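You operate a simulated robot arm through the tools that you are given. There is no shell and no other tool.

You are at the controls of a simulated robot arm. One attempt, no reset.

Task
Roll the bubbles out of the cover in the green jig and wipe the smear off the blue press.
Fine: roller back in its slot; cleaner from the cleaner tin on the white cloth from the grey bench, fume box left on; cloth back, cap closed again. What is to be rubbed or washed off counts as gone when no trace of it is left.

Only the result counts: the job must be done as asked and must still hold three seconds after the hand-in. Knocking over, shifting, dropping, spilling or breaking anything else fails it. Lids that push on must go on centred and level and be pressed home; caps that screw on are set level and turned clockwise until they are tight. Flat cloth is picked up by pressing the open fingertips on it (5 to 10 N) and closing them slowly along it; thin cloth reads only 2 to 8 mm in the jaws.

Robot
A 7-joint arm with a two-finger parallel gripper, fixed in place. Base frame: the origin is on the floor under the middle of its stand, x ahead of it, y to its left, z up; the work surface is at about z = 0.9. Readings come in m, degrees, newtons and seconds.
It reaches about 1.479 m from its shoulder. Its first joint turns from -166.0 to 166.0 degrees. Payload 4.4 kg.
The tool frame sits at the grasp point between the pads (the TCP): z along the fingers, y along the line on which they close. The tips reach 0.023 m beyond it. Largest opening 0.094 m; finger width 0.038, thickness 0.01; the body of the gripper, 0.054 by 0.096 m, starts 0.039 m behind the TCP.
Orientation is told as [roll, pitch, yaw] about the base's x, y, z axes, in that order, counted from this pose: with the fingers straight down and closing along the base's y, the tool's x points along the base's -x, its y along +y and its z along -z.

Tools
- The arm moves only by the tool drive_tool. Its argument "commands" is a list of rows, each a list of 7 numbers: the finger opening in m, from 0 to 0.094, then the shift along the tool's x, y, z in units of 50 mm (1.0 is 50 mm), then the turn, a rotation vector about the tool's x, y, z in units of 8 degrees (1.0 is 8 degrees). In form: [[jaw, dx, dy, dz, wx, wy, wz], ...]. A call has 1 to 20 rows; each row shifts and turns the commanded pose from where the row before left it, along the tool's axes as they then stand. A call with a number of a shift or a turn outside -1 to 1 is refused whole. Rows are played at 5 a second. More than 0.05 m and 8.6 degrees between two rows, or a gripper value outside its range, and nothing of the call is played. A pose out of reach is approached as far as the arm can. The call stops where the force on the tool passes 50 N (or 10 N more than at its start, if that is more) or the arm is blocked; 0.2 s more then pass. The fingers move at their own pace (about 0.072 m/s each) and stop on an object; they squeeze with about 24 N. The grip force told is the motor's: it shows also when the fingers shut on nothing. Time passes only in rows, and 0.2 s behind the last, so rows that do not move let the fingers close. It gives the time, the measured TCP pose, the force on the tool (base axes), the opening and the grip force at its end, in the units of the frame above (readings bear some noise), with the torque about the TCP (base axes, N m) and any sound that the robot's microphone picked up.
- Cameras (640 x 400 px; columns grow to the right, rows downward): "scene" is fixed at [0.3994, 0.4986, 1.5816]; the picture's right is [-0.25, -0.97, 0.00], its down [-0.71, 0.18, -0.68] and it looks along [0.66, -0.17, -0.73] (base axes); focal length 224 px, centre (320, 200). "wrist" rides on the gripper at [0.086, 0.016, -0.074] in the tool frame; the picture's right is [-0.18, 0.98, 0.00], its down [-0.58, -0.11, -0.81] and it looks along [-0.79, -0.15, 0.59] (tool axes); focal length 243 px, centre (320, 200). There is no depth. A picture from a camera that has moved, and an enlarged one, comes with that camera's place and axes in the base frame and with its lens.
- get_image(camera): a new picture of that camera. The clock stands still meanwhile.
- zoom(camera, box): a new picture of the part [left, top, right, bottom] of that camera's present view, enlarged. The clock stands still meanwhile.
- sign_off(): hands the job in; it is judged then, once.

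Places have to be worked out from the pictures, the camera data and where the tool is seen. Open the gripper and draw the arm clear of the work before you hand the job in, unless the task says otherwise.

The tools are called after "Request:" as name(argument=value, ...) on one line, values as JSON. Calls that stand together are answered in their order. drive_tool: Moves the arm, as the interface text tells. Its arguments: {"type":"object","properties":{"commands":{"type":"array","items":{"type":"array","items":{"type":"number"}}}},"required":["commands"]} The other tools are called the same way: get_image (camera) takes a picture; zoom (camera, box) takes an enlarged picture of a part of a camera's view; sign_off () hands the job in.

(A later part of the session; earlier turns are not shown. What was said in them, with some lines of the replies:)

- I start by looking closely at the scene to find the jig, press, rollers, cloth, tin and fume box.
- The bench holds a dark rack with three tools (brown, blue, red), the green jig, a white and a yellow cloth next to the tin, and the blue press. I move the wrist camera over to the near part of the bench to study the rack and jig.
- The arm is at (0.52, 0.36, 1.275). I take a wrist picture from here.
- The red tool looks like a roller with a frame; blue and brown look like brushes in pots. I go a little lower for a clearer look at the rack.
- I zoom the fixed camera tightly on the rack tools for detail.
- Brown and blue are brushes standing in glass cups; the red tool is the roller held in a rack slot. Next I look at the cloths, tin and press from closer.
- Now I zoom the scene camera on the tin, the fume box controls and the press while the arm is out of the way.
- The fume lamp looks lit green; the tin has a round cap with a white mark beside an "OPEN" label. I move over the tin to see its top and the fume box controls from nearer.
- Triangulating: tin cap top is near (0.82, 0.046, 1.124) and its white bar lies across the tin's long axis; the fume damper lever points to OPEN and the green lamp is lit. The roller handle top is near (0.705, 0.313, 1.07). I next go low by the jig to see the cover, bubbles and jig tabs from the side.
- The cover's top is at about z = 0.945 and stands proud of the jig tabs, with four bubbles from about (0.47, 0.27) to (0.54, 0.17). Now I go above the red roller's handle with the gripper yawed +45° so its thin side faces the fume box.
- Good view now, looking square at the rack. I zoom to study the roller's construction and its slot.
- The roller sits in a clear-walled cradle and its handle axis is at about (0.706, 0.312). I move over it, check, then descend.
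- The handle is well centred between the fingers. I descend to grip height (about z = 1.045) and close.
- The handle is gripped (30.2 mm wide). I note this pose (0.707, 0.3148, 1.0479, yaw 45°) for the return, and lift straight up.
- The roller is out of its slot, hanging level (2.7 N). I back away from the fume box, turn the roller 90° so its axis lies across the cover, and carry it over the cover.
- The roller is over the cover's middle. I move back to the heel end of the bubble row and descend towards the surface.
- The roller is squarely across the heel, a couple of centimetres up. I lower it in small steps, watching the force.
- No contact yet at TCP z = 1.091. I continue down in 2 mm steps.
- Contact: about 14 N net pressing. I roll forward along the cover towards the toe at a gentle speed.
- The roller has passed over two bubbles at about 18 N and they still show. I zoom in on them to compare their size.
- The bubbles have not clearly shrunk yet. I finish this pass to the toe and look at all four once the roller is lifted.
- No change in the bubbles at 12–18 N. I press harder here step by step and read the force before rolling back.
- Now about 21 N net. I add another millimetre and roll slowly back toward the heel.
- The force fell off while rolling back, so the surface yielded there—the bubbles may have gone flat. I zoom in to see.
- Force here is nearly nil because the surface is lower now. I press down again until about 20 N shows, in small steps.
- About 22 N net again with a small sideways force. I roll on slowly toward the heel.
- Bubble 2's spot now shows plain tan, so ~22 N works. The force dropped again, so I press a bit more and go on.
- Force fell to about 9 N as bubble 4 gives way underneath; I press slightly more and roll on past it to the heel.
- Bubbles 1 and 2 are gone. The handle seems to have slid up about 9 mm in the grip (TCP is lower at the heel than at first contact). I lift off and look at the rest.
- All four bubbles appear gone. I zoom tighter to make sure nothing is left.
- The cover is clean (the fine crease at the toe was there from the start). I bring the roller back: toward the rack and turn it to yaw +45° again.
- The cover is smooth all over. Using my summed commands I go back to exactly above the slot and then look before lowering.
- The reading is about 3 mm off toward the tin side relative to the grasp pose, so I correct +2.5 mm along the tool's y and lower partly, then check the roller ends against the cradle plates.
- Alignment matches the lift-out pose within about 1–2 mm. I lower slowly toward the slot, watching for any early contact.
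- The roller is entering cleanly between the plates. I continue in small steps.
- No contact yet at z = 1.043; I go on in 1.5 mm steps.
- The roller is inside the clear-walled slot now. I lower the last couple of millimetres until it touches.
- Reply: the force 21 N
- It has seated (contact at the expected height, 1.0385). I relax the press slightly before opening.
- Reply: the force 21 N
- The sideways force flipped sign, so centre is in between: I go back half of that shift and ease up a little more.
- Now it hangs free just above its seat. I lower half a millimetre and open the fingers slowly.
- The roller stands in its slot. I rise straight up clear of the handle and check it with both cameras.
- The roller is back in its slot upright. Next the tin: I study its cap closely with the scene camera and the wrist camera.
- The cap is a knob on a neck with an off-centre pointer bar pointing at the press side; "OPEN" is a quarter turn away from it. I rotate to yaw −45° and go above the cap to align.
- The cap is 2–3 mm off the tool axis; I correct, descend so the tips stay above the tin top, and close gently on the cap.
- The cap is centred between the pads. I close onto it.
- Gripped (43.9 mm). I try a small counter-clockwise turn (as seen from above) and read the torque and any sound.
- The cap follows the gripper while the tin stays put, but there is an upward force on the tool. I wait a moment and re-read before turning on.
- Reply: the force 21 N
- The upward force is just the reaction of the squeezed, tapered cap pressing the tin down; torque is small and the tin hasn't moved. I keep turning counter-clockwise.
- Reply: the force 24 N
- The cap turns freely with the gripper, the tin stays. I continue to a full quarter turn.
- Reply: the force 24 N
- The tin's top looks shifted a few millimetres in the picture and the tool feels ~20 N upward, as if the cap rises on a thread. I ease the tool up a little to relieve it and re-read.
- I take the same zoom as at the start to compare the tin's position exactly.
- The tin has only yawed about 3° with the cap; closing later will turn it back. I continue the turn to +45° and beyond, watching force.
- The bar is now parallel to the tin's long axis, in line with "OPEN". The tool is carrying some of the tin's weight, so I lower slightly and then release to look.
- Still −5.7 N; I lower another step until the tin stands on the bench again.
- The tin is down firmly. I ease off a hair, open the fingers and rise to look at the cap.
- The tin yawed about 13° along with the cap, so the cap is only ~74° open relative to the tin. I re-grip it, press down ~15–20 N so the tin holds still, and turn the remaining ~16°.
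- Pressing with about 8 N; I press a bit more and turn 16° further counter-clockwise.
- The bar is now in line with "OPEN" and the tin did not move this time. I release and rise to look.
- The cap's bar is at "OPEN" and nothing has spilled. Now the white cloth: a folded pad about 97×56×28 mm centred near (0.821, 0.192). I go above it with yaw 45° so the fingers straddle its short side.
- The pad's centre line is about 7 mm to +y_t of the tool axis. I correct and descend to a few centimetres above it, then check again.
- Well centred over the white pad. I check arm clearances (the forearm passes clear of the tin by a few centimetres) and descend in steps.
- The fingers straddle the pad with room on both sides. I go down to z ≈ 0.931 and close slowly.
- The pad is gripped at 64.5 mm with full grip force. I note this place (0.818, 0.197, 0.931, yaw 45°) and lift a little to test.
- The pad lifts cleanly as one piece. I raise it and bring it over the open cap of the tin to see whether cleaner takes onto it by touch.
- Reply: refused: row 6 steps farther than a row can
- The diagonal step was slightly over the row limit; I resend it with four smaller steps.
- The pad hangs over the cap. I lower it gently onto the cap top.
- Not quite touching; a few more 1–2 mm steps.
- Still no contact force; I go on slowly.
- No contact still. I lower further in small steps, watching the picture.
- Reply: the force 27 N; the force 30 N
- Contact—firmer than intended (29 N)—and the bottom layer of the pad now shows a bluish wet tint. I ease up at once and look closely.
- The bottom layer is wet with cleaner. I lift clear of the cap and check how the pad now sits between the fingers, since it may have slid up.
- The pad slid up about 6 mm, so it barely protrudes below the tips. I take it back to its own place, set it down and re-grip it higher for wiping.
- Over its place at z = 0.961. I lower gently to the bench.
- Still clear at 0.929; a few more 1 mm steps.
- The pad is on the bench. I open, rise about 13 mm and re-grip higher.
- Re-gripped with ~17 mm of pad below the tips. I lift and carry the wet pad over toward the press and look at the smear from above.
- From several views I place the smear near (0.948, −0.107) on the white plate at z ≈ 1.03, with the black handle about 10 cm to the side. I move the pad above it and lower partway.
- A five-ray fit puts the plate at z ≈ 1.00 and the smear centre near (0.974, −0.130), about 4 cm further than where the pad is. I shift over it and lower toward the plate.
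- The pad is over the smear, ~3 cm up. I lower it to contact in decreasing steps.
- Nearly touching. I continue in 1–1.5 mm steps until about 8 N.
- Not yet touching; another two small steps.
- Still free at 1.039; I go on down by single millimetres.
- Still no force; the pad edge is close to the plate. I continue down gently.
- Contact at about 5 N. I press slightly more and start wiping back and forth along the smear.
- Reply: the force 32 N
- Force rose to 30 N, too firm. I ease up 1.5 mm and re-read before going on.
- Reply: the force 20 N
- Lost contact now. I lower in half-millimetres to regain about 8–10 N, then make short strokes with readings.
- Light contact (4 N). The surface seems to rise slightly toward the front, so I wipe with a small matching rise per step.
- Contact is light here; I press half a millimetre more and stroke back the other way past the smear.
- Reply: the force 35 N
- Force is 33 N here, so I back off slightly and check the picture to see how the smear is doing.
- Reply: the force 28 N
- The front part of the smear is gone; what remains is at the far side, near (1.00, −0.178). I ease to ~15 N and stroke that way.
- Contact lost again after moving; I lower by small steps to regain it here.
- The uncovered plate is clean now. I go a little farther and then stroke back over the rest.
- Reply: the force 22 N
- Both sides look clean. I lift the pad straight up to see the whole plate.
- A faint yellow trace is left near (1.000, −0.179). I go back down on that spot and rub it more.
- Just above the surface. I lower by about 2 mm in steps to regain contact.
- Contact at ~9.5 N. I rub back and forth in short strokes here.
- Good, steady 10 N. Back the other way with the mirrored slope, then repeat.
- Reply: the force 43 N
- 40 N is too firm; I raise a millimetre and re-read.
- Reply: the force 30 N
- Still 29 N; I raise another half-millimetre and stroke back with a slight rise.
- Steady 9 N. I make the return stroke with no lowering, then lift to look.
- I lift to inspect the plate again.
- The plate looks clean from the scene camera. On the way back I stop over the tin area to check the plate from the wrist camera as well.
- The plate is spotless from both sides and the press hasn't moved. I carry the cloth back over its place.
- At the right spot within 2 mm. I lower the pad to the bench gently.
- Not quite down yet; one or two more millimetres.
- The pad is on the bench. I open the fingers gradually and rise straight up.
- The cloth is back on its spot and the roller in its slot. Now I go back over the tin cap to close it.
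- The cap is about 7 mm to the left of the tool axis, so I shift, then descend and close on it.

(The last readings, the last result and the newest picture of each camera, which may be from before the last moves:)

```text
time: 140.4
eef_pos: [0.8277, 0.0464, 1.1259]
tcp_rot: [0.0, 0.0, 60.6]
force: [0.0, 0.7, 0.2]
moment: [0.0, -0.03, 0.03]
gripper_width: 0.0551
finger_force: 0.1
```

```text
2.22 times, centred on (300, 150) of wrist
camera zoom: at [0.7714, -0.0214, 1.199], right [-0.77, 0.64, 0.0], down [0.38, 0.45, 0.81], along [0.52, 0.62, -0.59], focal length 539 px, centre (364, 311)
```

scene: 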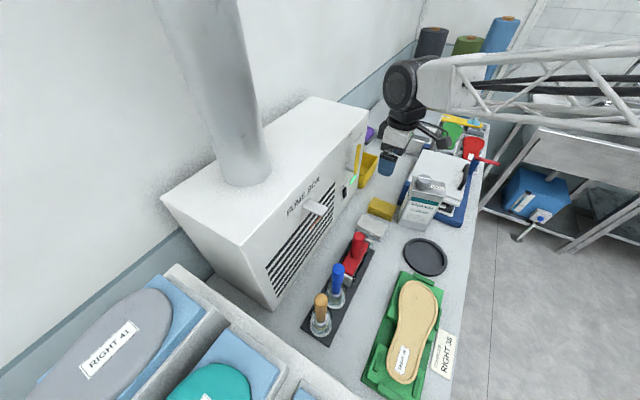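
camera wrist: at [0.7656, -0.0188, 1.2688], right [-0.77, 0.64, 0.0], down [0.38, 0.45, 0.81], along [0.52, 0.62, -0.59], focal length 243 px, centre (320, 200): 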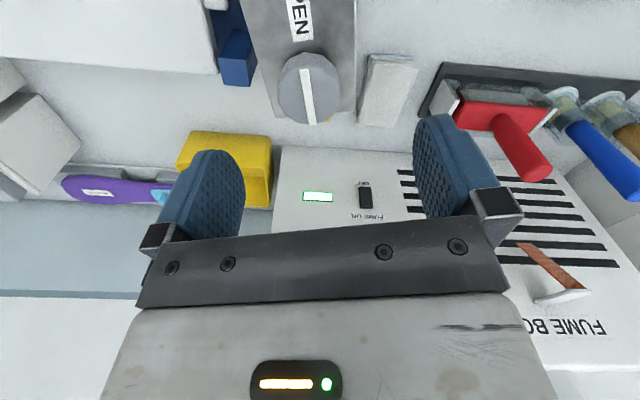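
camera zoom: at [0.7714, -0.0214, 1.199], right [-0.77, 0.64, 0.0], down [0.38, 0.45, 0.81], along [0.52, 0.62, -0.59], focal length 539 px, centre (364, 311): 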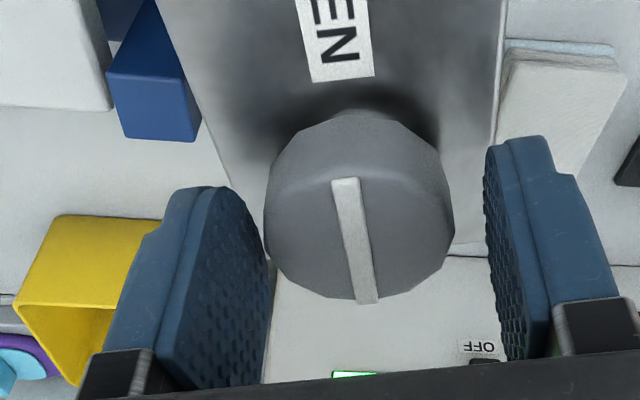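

Slightly off still; I nudge ~2 mm toward the cap centre and close on it gently.

Request:
drive_tool(commands=[[0.055, 0.06, -0.04, 0.03, 0, 0, 0], [0.05, 0, 0, 0, 0, 0, 0], [0.046, 0, 0, 0, 0, 0, 0], [0.043, 0, 0, 0, 0, 0, 0], [0.0, 0, 0, 0, 0, 0, 0], [0.0, 0, 0, 0, 0, 0, 0]])

Request:
zoom(camera="wrist", box=[180, 60, 420, 240])

```text
time: 141.8
eef_pos: [0.8275, 0.0411, 1.1235]
tcp_rot: [0.1, 0.0, 60.6]
force: [0.9, 0.7, -0.1]
moment: [0.01, -0.05, 0.03]
gripper_width: 0.0447
finger_force: 24.4
```

```text
2.22 times, centred on (300, 150) of wrist
camera zoom: at [0.7717, -0.0258, 1.1976], right [-0.77, 0.64, 0.0], down [0.38, 0.45, 0.81], along [0.52, 0.62, -0.59], focal length 539 px, centre (364, 311)
```

zoom: 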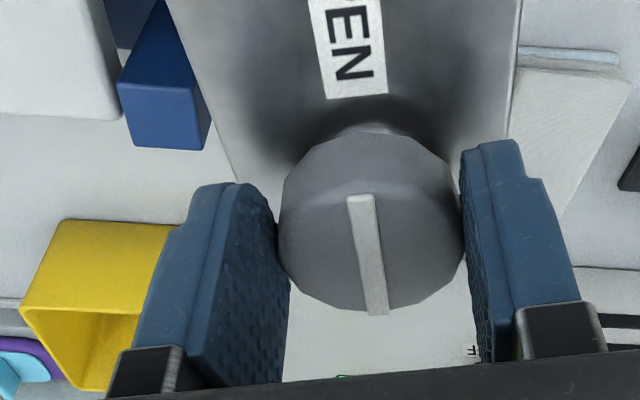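

Gripped with no side force. I press down to about 15 N to hold the tin still.

Request:
drive_tool(commands=[[0.0, 0, 0, 0.02, 0, 0, 0], [0.0, 0, 0, 0.01, 0, 0, 0], [0.0, 0, 0, 0, 0, 0, 0]])

```text
time: 142.6
eef_pos: [0.8271, 0.0416, 1.1237]
tcp_rot: [-0.1, -0.1, 60.6]
force: [-0.9, 8.1, 17.5]
moment: [0.39, -0.05, -0.01]
gripper_width: 0.0443
finger_force: 24.5
```

Pressing ~17 N. I turn the cap clockwise in steps, checking the tin.

Request:
drive_tool(commands=[[0.0, 0, 0, 0, 0, 0, 0.6], [0.0, 0, 0, 0, 0, 0, 0.6], [0.0, 0, 0, 0, 0, 0, 0.6], [0.0, 0, 0, 0, 0, 0, 0.6], [0.0, 0, 0, 0, 0, 0, 0]])

Request:
zoom(camera="scene", box=[390, 160, 460, 230])

Request:
zoom(camera="wrist", box=[180, 60, 420, 240])

```text
time: 143.8
eef_pos: [0.829, 0.0407, 1.1216]
tcp_rot: [0.0, 0.0, 41.5]
force: [0.2, 7.3, 14.1]
moment: [0.26, -0.11, 0.05]
gripper_width: 0.0445
finger_force: 23.8
```

```text
5.71 times, centred on (425, 195) of scene
camera zoom: at [0.3994, 0.4986, 1.5816], right [-0.25, -0.97, 0.0], down [-0.71, 0.18, -0.68], along [0.66, -0.17, -0.73], focal length 1281 px, centre (-280, 229)
```

zoom: 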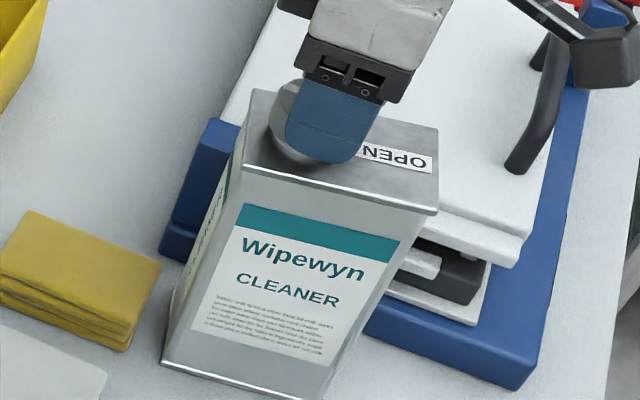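

```text
2.22 times, centred on (300, 150) of wrist
camera zoom: at [0.7529, -0.0043, 1.1967], right [-0.51, 0.86, 0.0], down [0.51, 0.3, 0.81], along [0.69, 0.41, -0.59], focal length 539 px, centre (364, 311)
```

zoom: 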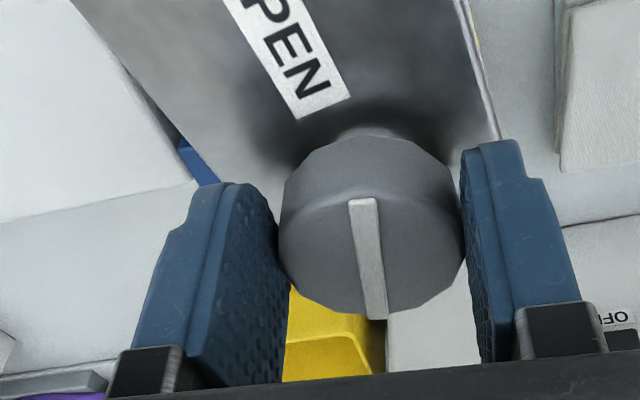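

The cap turns, the tin holds. I continue clockwise.

Request:
drive_tool(commands=[[0.0, 0, 0, 0, 0, 0, 0.7], [0.0, 0, 0, 0, 0, 0, 0.7], [0.0, 0, 0, 0, 0, 0, 0.7], [0.0, 0, 0, 0, 0, 0, 0.7], [0.0, 0, 0, 0, 0, 0, 0]])

Request:
zoom(camera="scene", box=[390, 160, 460, 230])

```text
time: 145.0
eef_pos: [0.8289, 0.0404, 1.1226]
tcp_rot: [0.0, 0.0, 18.9]
force: [0.1, 4.7, 10.3]
moment: [-0.05, 0.11, 0.02]
gripper_width: 0.0444
finger_force: 23.4
```

```text
5.71 times, centred on (425, 195) of scene
camera zoom: at [0.3994, 0.4986, 1.5816], right [-0.25, -0.97, 0.0], down [-0.71, 0.18, -0.68], along [0.66, -0.17, -0.73], focal length 1281 px, centre (-280, 229)
```

zoom: 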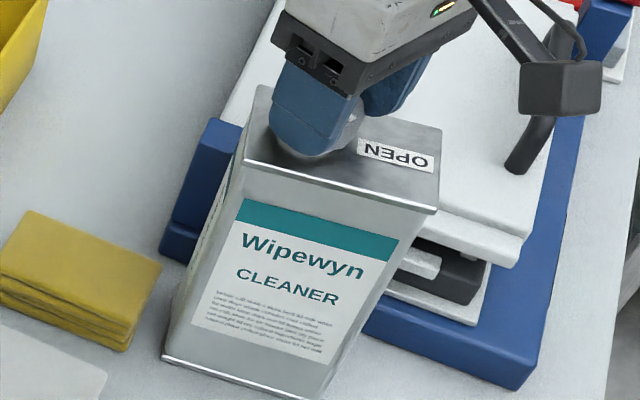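

The tin is also slowly turning back toward its original orientation—good. I keep turning.

Request:
drive_tool(commands=[[0.0, 0, 0, 0.005, 0, 0, 0.7], [0.0, 0, 0, 0, 0, 0, 0.7], [0.0, 0, 0, 0, 0, 0, 0.7], [0.0, 0, 0, 0, 0, 0, 0.7], [0.0, 0, 0, 0, 0, 0, 0]])

Request:
zoom(camera="scene", box=[390, 160, 460, 230])

```text
time: 146.2
eef_pos: [0.8287, 0.0403, 1.1229]
tcp_rot: [0.0, -0.2, -3.4]
force: [8.3, 4.7, 19.6]
moment: [0.08, -0.48, 0.05]
gripper_width: 0.0449
finger_force: 24.5
```

```text
5.71 times, centred on (425, 195) of scene
camera zoom: at [0.3994, 0.4986, 1.5816], right [-0.25, -0.97, 0.0], down [-0.71, 0.18, -0.68], along [0.66, -0.17, -0.73], focal length 1281 px, centre (-280, 229)
```

zoom: 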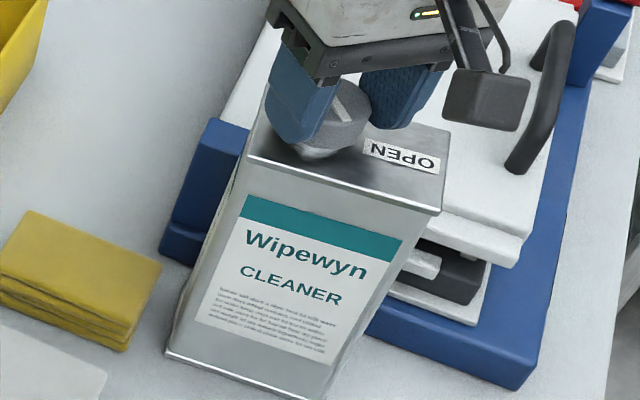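

Continuing the clockwise turn toward the closed position.

Request:
drive_tool(commands=[[0.0, 0, 0, 0, 0, 0, 0.7], [0.0, 0, 0, 0, 0, 0, 0.7], [0.0, 0, 0, 0, 0, 0, 0.7], [0.0, 0, 0, 0, 0, 0, 0], [0.0, 0, 0, 0, 0, 0, 0]])

Request:
zoom(camera="wrist", box=[180, 60, 420, 240])

Request:
zoom(camera="scene", box=[390, 160, 460, 230])

```text
time: 147.4
eef_pos: [0.828, 0.0403, 1.1217]
tcp_rot: [0.0, -0.1, -20.3]
force: [5.3, 9.2, 22.0]
moment: [0.24, -0.38, 0.12]
gripper_width: 0.0444
finger_force: 24.6
```

```text
2.22 times, centred on (300, 150) of wrist
camera zoom: at [0.7527, 0.0859, 1.1961], right [0.51, 0.86, 0.0], down [0.51, -0.3, 0.81], along [0.69, -0.41, -0.59], focal length 539 px, centre (364, 311)
```

zoom: 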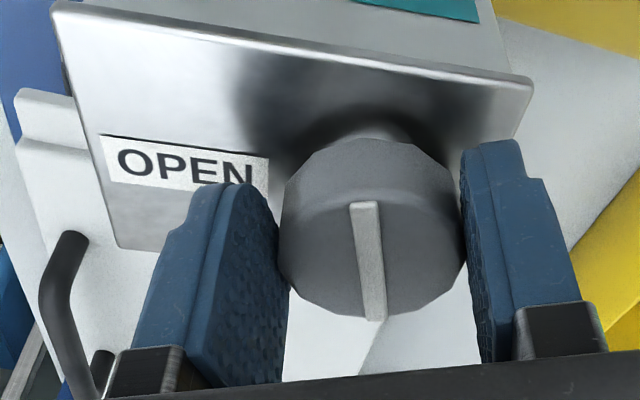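

```text
5.71 times, centred on (425, 195) of scene
camera zoom: at [0.3994, 0.4986, 1.5816], right [-0.25, -0.97, 0.0], down [-0.71, 0.18, -0.68], along [0.66, -0.17, -0.73], focal length 1281 px, centre (-280, 229)
```

zoom: 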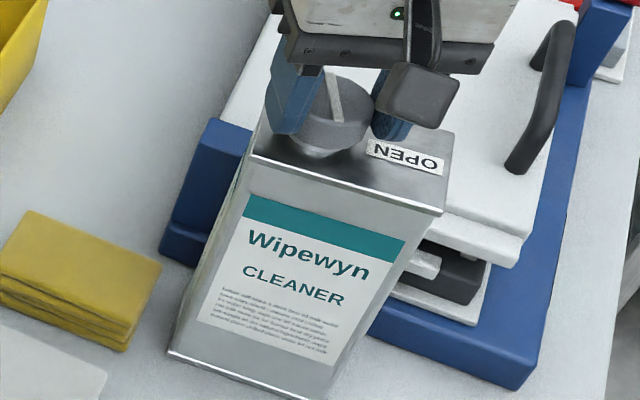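

About 7° of cap turn is left relative to the tin, and the torque is rising slightly (0.12 N m). I keep turning clockwise in small steps.

Request:
drive_tool(commands=[[0.0, 0, 0, 0, 0, 0, 0.5], [0.0, 0, 0, 0, 0, 0, 0.5], [0.0, 0, 0, 0, 0, 0, 0]])

Request:
zoom(camera="wrist", box=[180, 60, 420, 240])

Request:
zoom(camera="scene", box=[390, 160, 460, 230])

```text
time: 148.2
eef_pos: [0.8281, 0.0392, 1.1214]
tcp_rot: [-0.1, 0.0, -28.2]
force: [-1.3, 7.2, 15.7]
moment: [0.24, 0.03, 0.04]
gripper_width: 0.0447
finger_force: 24.3
```

```text
2.22 times, centred on (300, 150) of wrist
camera zoom: at [0.7607, 0.0954, 1.1955], right [0.63, 0.78, 0.0], down [0.46, -0.37, 0.81], along [0.63, -0.51, -0.59], focal length 539 px, centre (364, 311)
```

zoom: 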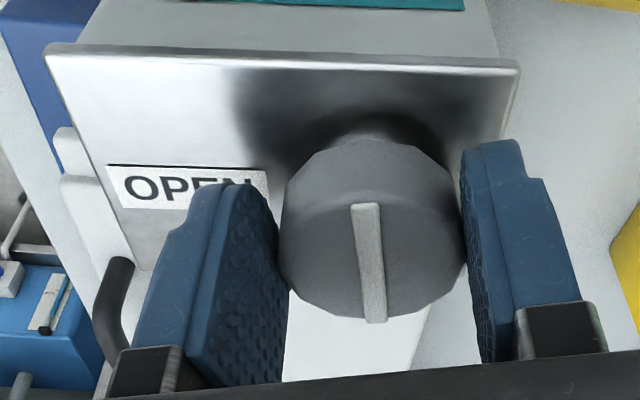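

```text
5.71 times, centred on (425, 195) of scene
camera zoom: at [0.3994, 0.4986, 1.5816], right [-0.25, -0.97, 0.0], down [-0.71, 0.18, -0.68], along [0.66, -0.17, -0.73], focal length 1281 px, centre (-280, 229)
```

zoom: 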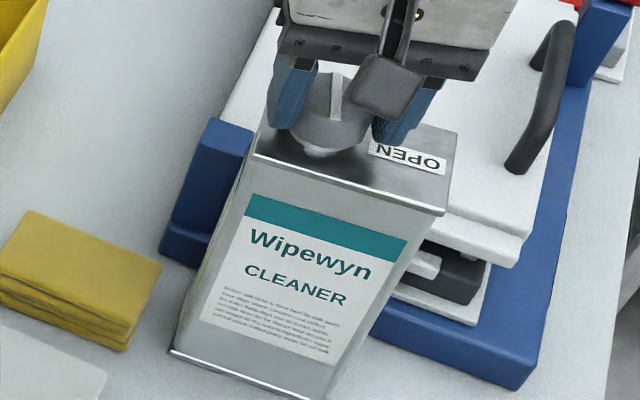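

The bar is now square to the tin again (closed position). I turn a further 8° to make sure it is tight—if tight, the tin will turn along, which also brings it back to its original orientation.

Request:
drive_tool(commands=[[0.0, 0, 0, 0, 0, 0, 0.5], [0.0, 0, 0, 0, 0, 0, 0.5], [0.0, 0, 0, 0, 0, 0, 0]])

Request:
zoom(camera="wrist", box=[180, 60, 420, 240])

Request:
zoom(camera="scene", box=[390, 160, 460, 230])

```text
time: 149.0
eef_pos: [0.8275, 0.0403, 1.1203]
tcp_rot: [0.0, -0.1, -36.2]
force: [0.8, -1.5, 4.0]
moment: [-0.19, -0.19, 0.11]
gripper_width: 0.0445
finger_force: 24.2
```

```text
2.22 times, centred on (300, 150) of wrist
camera zoom: at [0.7686, 0.1041, 1.1955], right [0.73, 0.68, 0.0], down [0.41, -0.43, 0.81], along [0.55, -0.59, -0.59], focal length 539 px, centre (364, 311)
```

zoom: 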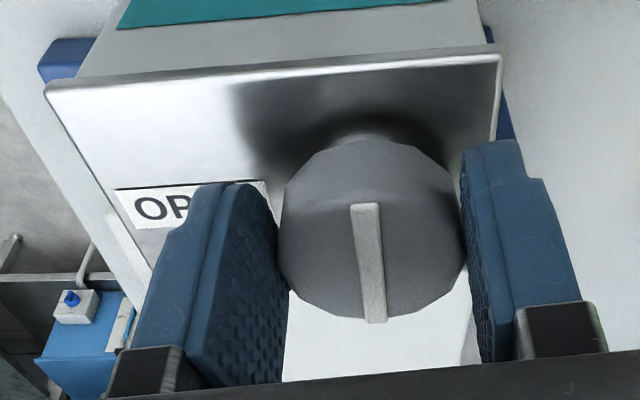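

```text
5.71 times, centred on (425, 195) of scene
camera zoom: at [0.3994, 0.4986, 1.5816], right [-0.25, -0.97, 0.0], down [-0.71, 0.18, -0.68], along [0.66, -0.17, -0.73], focal length 1281 px, centre (-280, 229)
```

zoom: 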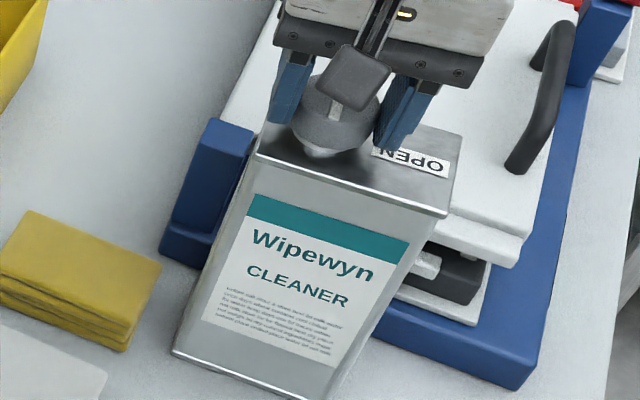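

By comparison with the first pictures, the cap is now back at its original closed angle and the tin nearly at its original orientation. I press a little and turn a few degrees more to confirm it is tight.

Request:
drive_tool(commands=[[0.0, 0, 0, 0.015, 0, 0, 0], [0.0, 0, 0, 0, 0, 0, 0.3], [0.0, 0, 0, 0, 0, 0, 0.3], [0.0, 0, 0, 0, 0, 0, 0]])

Request:
zoom(camera="wrist", box=[180, 60, 420, 240])

```text
time: 150.0
eef_pos: [0.829, 0.0405, 1.1205]
tcp_rot: [-0.1, 0.0, -41.1]
force: [-0.3, -1.1, 4.5]
moment: [-0.05, -0.06, 0.2]
gripper_width: 0.0448
finger_force: 24.0
```

```text
2.22 times, centred on (300, 150) of wrist
camera zoom: at [0.7747, 0.1098, 1.1954], right [0.78, 0.62, 0.0], down [0.37, -0.46, 0.81], along [0.5, -0.63, -0.59], focal length 539 px, centre (364, 311)
```

zoom: 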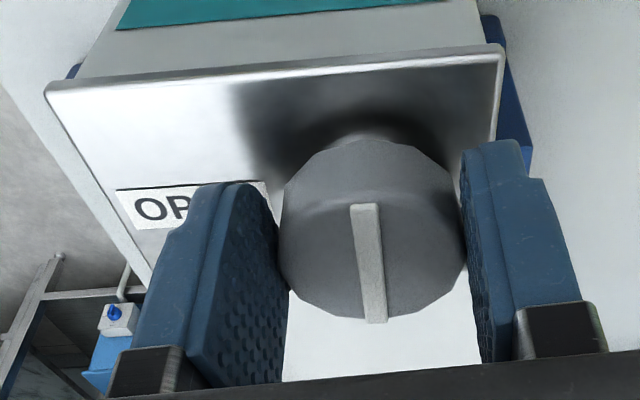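

The tin turned along with the cap and the torque rose to 0.2 N m, so the cap is tight. I check the tin's position against the first picture.

Request:
zoom(camera="scene", box=[390, 160, 460, 230])

Request:
zoom(camera="scene", box=[330, 215, 400, 300])

Request:
zoom(camera="scene", box=[390, 190, 450, 250])

```text
5.71 times, centred on (425, 195) of scene
camera zoom: at [0.3994, 0.4986, 1.5816], right [-0.25, -0.97, 0.0], down [-0.71, 0.18, -0.68], along [0.66, -0.17, -0.73], focal length 1281 px, centre (-280, 229)
```

zoom: 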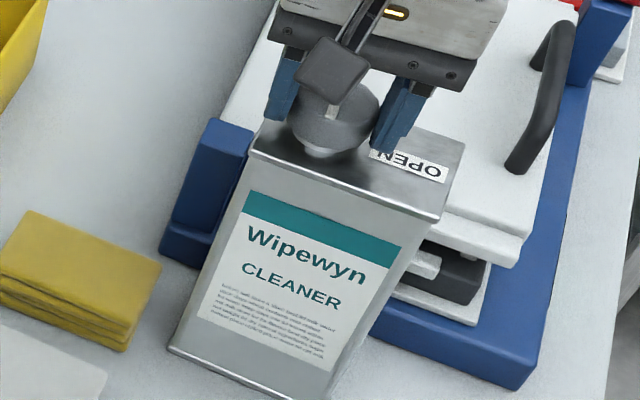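

```text
4.71 times, centred on (365, 258) of scene
camera zoom: at [0.3994, 0.4986, 1.5816], right [-0.25, -0.97, 0.0], down [-0.71, 0.18, -0.68], along [0.66, -0.17, -0.73], focal length 1055 px, centre (108, -71)
```

zoom: 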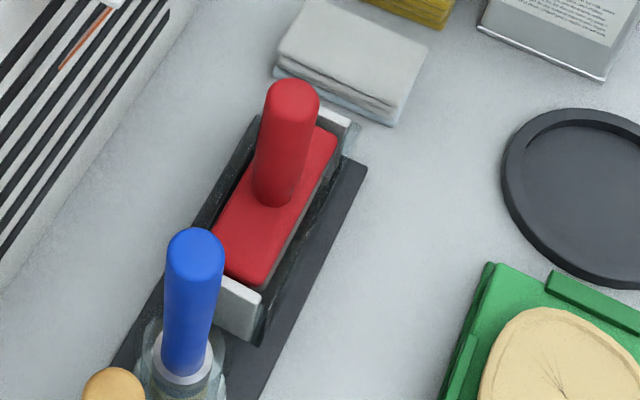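

```text
6.67 times, centred on (420, 220) of scene
camera zoom: at [0.3994, 0.4986, 1.5816], right [-0.25, -0.97, 0.0], down [-0.71, 0.18, -0.68], along [0.66, -0.17, -0.73], focal length 1494 px, centre (-347, 67)
```

zoom: 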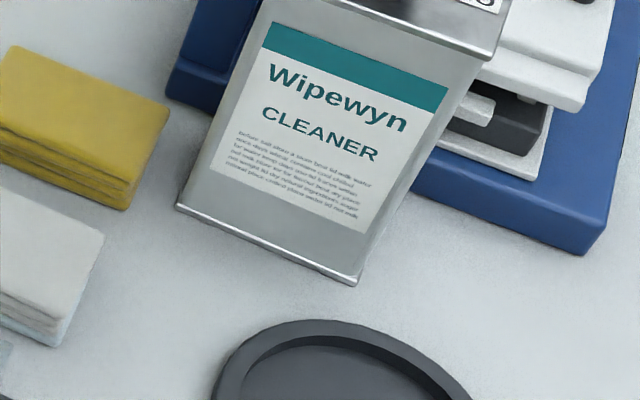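

The cap is closed and the tin's orientation is restored, but it stands about 14 mm further back than at first. While holding the cap I lift the tin barely off the bench to move it back.

Request:
drive_tool(commands=[[0.0, 0, 0, -0.02, 0, 0, 0], [0.0, 0, 0, -0.02, 0, 0, 0], [0.0, 0, 0, 0, 0, 0, 0]])

```text
time: 150.8
eef_pos: [0.8282, 0.0395, 1.1226]
tcp_rot: [0.1, 0.0, -40.9]
force: [-0.4, 1.0, -0.1]
moment: [0.15, -0.06, -0.01]
gripper_width: 0.0445
finger_force: 23.8
```

Request:
drive_tool(commands=[[0.0, 0, 0, -0.02, 0, 0, 0], [0.0, 0, 0, -0.02, 0, 0, 0], [0.0, 0, 0, 0, 0, 0, 0]])

```text
time: 151.6
eef_pos: [0.8284, 0.0391, 1.1256]
tcp_rot: [0.1, 0.0, -41.0]
force: [-1.2, 0.4, -8.6]
moment: [0.17, -0.02, -0.05]
gripper_width: 0.0447
finger_force: 24.6
```

The tool now carries 8.6 N. One more millimetre to see whether that is the full weight.

Request:
drive_tool(commands=[[0.0, 0, 0, -0.02, 0, 0, 0], [0.0, 0, 0, 0, 0, 0, 0]])

Request:
zoom(camera="scene", box=[390, 190, 450, 250])

```text
time: 152.2
eef_pos: [0.828, 0.0405, 1.1257]
tcp_rot: [0.0, 0.0, -41.0]
force: [0.4, 0.3, -7.4]
moment: [0.15, -0.04, 0.01]
gripper_width: 0.0444
finger_force: 24.4
```

```text
6.67 times, centred on (420, 220) of scene
camera zoom: at [0.3994, 0.4986, 1.5816], right [-0.25, -0.97, 0.0], down [-0.71, 0.18, -0.68], along [0.66, -0.17, -0.73], focal length 1494 px, centre (-347, 67)
```

zoom: 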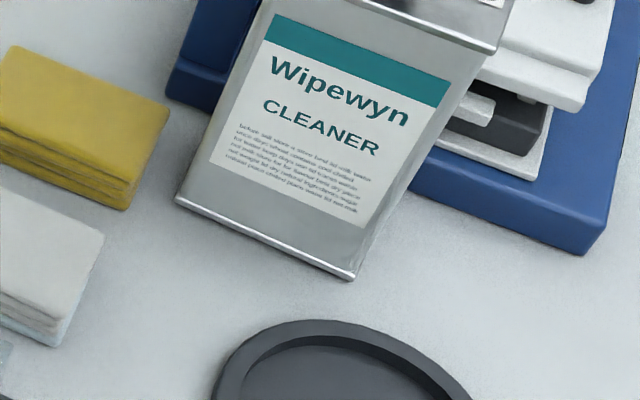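

The tin hangs (about 8 N). I move it back 14 mm toward its original place and lower it.

Request:
drive_tool(commands=[[0.0, 0, 0, -0.02, 0, 0, 0], [0.0, 0.1, -0.01, 0, 0, 0, 0], [0.0, 0.1, -0.01, 0, 0, 0, 0], [0.0, 0.08, -0.01, 0, 0, 0, 0], [0.0, 0, 0, 0, 0, 0, 0]])

Request:
zoom(camera="scene", box=[390, 160, 460, 230])

Request:
zoom(camera="scene", box=[330, 215, 400, 300])

```text
time: 153.4
eef_pos: [0.8166, 0.0484, 1.1281]
tcp_rot: [0.0, 0.0, -40.9]
force: [0.3, 1.0, -6.9]
moment: [0.13, -0.05, 0.0]
gripper_width: 0.0445
finger_force: 24.5
```

```text
5.71 times, centred on (425, 195) of scene
camera zoom: at [0.3994, 0.4986, 1.5816], right [-0.25, -0.97, 0.0], down [-0.71, 0.18, -0.68], along [0.66, -0.17, -0.73], focal length 1281 px, centre (-280, 229)
```

zoom: 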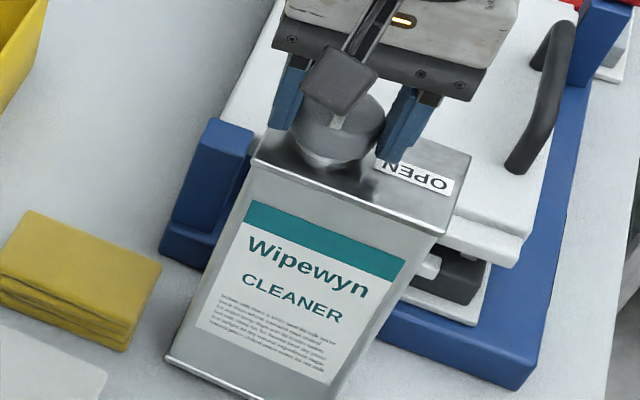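

```text
4.71 times, centred on (365, 258) of scene
camera zoom: at [0.3994, 0.4986, 1.5816], right [-0.25, -0.97, 0.0], down [-0.71, 0.18, -0.68], along [0.66, -0.17, -0.73], focal length 1055 px, centre (108, -71)
```

zoom: 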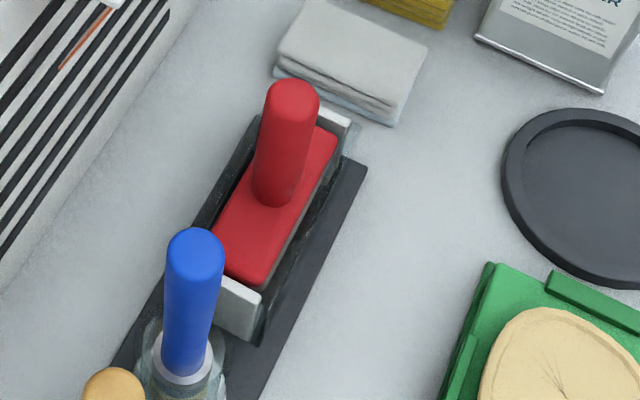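

The base corners coincide with the original picture. I lower the tin back onto the bench.

Request:
drive_tool(commands=[[0.0, 0, 0, 0.02, 0, 0, 0], [0.0, 0, 0, 0.02, 0, 0, 0], [0.0, 0, 0, 0.02, 0, 0, 0], [0.0, 0, 0, 0, 0, 0, 0]])

```text
time: 154.4
eef_pos: [0.8183, 0.0468, 1.1239]
tcp_rot: [-0.1, -0.1, -41.1]
force: [0.6, -0.2, -7.6]
moment: [0.15, -0.08, 0.01]
gripper_width: 0.0445
finger_force: 24.1
```

Request:
drive_tool(commands=[[0.0, 0, 0, 0.02, 0, 0, 0], [0.0, 0, 0, 0.02, 0, 0, 0], [0.0, 0, 0, 0, 0, 0, 0]])

```text
time: 155.2
eef_pos: [0.8167, 0.0479, 1.1231]
tcp_rot: [0.1, 0.0, -41.0]
force: [0.8, 1.1, -4.8]
moment: [-0.07, -0.11, 0.04]
gripper_width: 0.0448
finger_force: 24.3
```

A bit more until the tin stands fully on the bench.

Request:
drive_tool(commands=[[0.0, 0, 0, 0.015, 0, 0, 0], [0.0, 0, 0, 0.015, 0, 0, 0], [0.0, 0, 0, 0, 0, 0, 0]])

```text
time: 156.0
eef_pos: [0.8178, 0.0486, 1.1231]
tcp_rot: [0.2, -0.2, -40.9]
force: [9.4, 5.0, 22.5]
moment: [0.03, -0.38, 0.07]
gripper_width: 0.0442
finger_force: 23.8
```

The tin stands firmly (22 N down). With this hold I give the cap a last small clockwise nip to be sure it's tight.

Request:
drive_tool(commands=[[0.0, 0, 0, -0.005, 0, 0, 0.15], [0.0, 0, 0, 0, 0, 0, 0.15], [0.0, 0, 0, 0, 0, 0, 0]])

```text
time: 156.8
eef_pos: [0.8174, 0.0478, 1.1207]
tcp_rot: [-0.1, 0.1, -43.5]
force: [-1.6, -0.9, 8.8]
moment: [-0.12, 0.05, 0.23]
gripper_width: 0.0444
finger_force: 24.5
```

Torque 0.23 N m: tight. I release the cap and rise.

Request:
drive_tool(commands=[[0.0, 0, 0, -0.012, 0, 0, 0], [0.048, 0, 0, 0, 0, 0, 0], [0.055, 0, 0, 0, 0, 0, 0], [0.065, 0, 0, 0, 0, 0, 0], [0.075, 0, 0, -0.2, 0, 0, 0], [0.09, 0, 0, -0.6, 0, 0, 0], [0.094, 0, 0, -0.8, 0, 0, 0], [0.094, 0, 0, -0.6, 0, 0, 0]])

Request:
zoom(camera="wrist", box=[220, 0, 420, 160])

Request:
zoom(camera="scene", box=[390, 160, 460, 230])

Request:
zoom(camera="scene", box=[330, 215, 400, 300])

```text
time: 158.6
eef_pos: [0.817, 0.047, 1.2298]
tcp_rot: [0.0, 0.0, -43.3]
force: [0.1, 0.6, -0.9]
moment: [0.0, -0.02, 0.0]
gripper_width: 0.0939
finger_force: 0.0
```

```text
2.50 times, centred on (320, 80) of wrist
camera zoom: at [0.7663, 0.1188, 1.3042], right [0.81, 0.59, 0.0], down [0.35, -0.48, 0.81], along [0.47, -0.65, -0.59], focal length 606 px, centre (320, 500)
```

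zoom: 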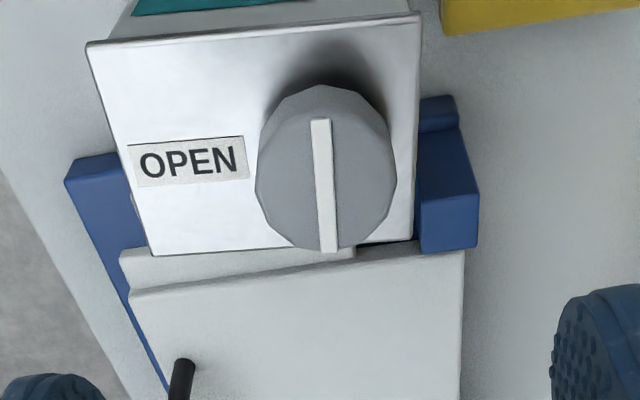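

```text
5.71 times, centred on (425, 195) of scene
camera zoom: at [0.3994, 0.4986, 1.5816], right [-0.25, -0.97, 0.0], down [-0.71, 0.18, -0.68], along [0.66, -0.17, -0.73], focal length 1281 px, centre (-280, 229)
```

zoom: 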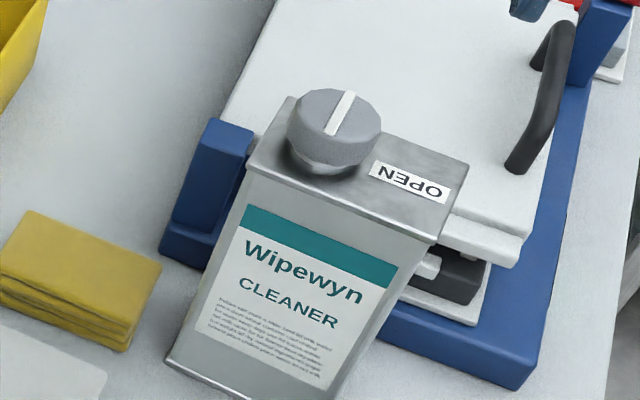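

```text
4.71 times, centred on (365, 258) of scene
camera zoom: at [0.3994, 0.4986, 1.5816], right [-0.25, -0.97, 0.0], down [-0.71, 0.18, -0.68], along [0.66, -0.17, -0.73], focal length 1055 px, centre (108, -71)
```

zoom: 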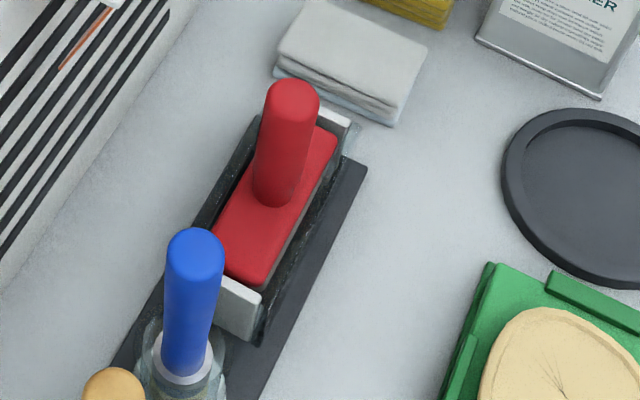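

The cap bar is square to the tin as at the start, and the tin stands within a few mm of its original place. I inspect the whole press plate from here and the fume box lamp.

Request:
get_image(camera="wrist")

Request:
zoom(camera="wrist", box=[240, 90, 400, 220])

Request:
zoom(camera="scene", box=[335, 125, 395, 215])

Request:
zoom(camera="scene", box=[425, 140, 475, 185])

```text
taken
camera wrist: at [0.7663, 0.1188, 1.3042], right [0.81, 0.59, 0.0], down [0.35, -0.48, 0.81], along [0.47, -0.65, -0.59], focal length 243 px, centre (320, 200)
```

wrist: 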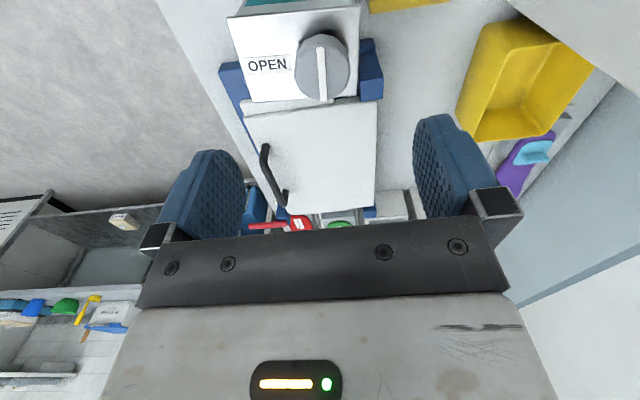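

```text
3.08 times, centred on (320, 155) of wrist
camera zoom: at [0.7663, 0.1188, 1.3042], right [0.81, 0.59, 0.0], down [0.35, -0.48, 0.81], along [0.47, -0.65, -0.59], focal length 746 px, centre (320, 338)
```

zoom: 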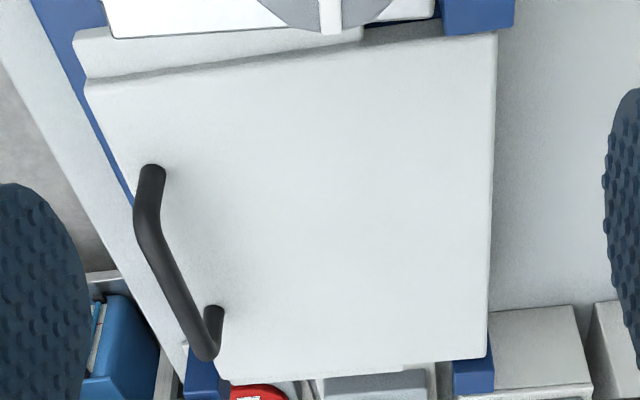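

```text
4.44 times, centred on (365, 170) of scene
camera zoom: at [0.3994, 0.4986, 1.5816], right [-0.25, -0.97, 0.0], down [-0.71, 0.18, -0.68], along [0.66, -0.17, -0.73], focal length 996 px, centre (120, 333)
```

zoom: 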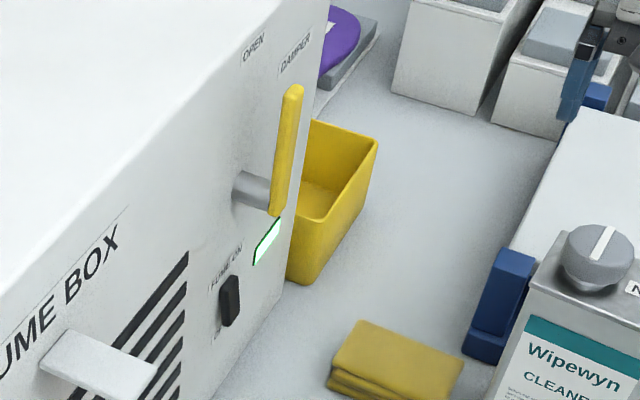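

```text
8.89 times, centred on (450, 162) of scene
camera zoom: at [0.3994, 0.4986, 1.5816], right [-0.25, -0.97, 0.0], down [-0.71, 0.18, -0.68], along [0.66, -0.17, -0.73], focal length 1992 px, centre (-836, 533)
```

zoom: 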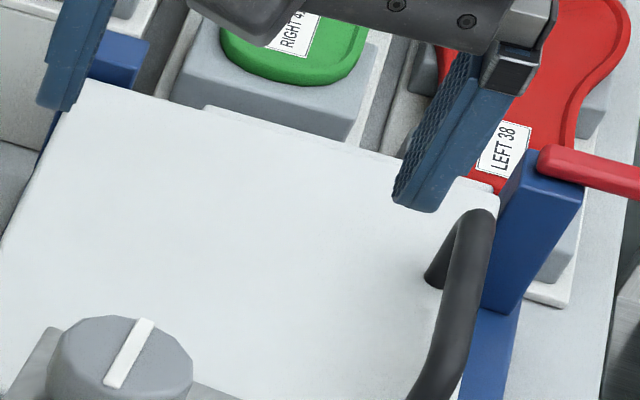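

Press plate spotless, lamp green, cloth and roller in place. I draw the arm up and back clear of the work and take a last look.

Request:
drive_tool(commands=[[0.094, 0, 0, -0.85, 0, 0, 0], [0.094, 0, 0, -0.85, 0, 0, 0], [0.094, 0, 0, -0.85, 0, 0, 0], [0.094, 0.5, -0.5, 0, 0, 0, 0], [0.094, 0.6, -0.6, 0, 0, 0, 0], [0.094, 0.6, -0.6, 0, 0, 0, 0], [0.094, 0.6, -0.6, 0, 0, 0, 0], [0.094, 0.6, -0.6, 0, 0, 0, 0], [0.094, 0, 0, 0, 0, 0, 0]])

Request:
get_image(camera="scene")

Request:
zoom(camera="scene", box=[360, 90, 520, 230])

Request:
zoom(camera="scene", box=[290, 220, 490, 400])

```text
time: 160.6
eef_pos: [0.6092, 0.0404, 1.3587]
tcp_rot: [0.0, 0.1, -43.4]
force: [0.6, -0.2, -1.0]
moment: [0.04, 0.0, 0.0]
gripper_width: 0.0943
finger_force: 0.1
```

```text
taken
```

scene: 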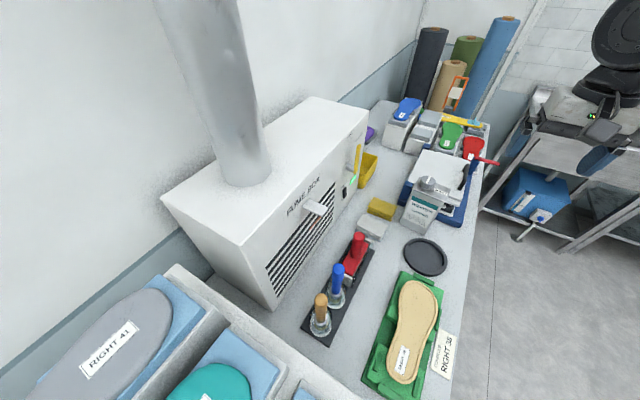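

```text
2.86 times, centred on (440, 160) of scene
camera zoom: at [0.3994, 0.4986, 1.5816], right [-0.25, -0.97, 0.0], down [-0.71, 0.18, -0.68], along [0.66, -0.17, -0.73], focal length 640 px, centre (-23, 314)
```

zoom: 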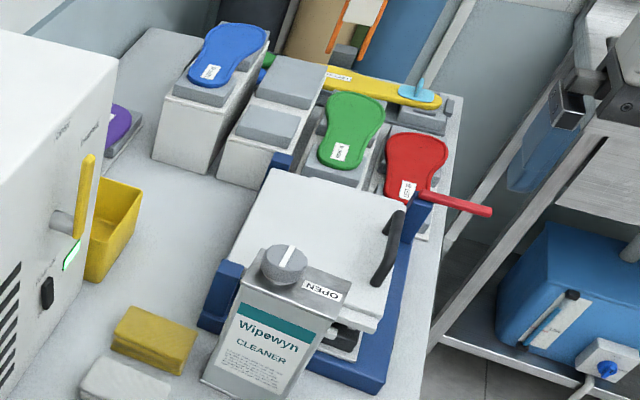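

```text
2.22 times, centred on (390, 310) of scene
camera zoom: at [0.3994, 0.4986, 1.5816], right [-0.25, -0.97, 0.0], down [-0.71, 0.18, -0.68], along [0.66, -0.17, -0.73], focal length 498 px, centre (164, -44)
```

zoom: 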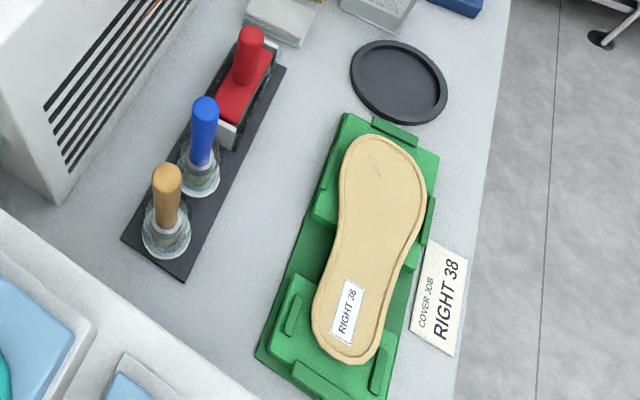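

Everything matches the starting layout: cover smooth, press clean, roller in its slot, cloth back, cap closed and tight, fume box on, arm clear with open gripper. I hand the job in.

Request:
sign_off()

```text
The job is handed in.
```

The job is handed in. The bubbles are out of the cover in the green jig, and I can see no trace of the smear on the blue press.

- **Cover:** all four bubbles went at about 20 N of rolling pressure. A fine crease near the toe is still there, but it was there from the start.
- **Roller:** it is back in its slot.
- **Press:** I wiped it with the white cloth, wetted with cleaner from the tin, in two rounds. The second took off a faint yellow trace that the first had left. The press did not move.
- **Cloth:** it is back within a few millimetres of its place, with its bottom layer still damp from the cleaner.
- **Cleaner tin:** the cap is closed and turned clockwise until tight (about 0.23 N m). The tin turned and slid about 14 mm while I worked the cap. I lifted it back, and it now stands about 4 mm off its old place and turned about 5° clockwise.
- **Fume box:** I left it on; the green lamp is lit.

The arm is clear of the work with the gripper open.
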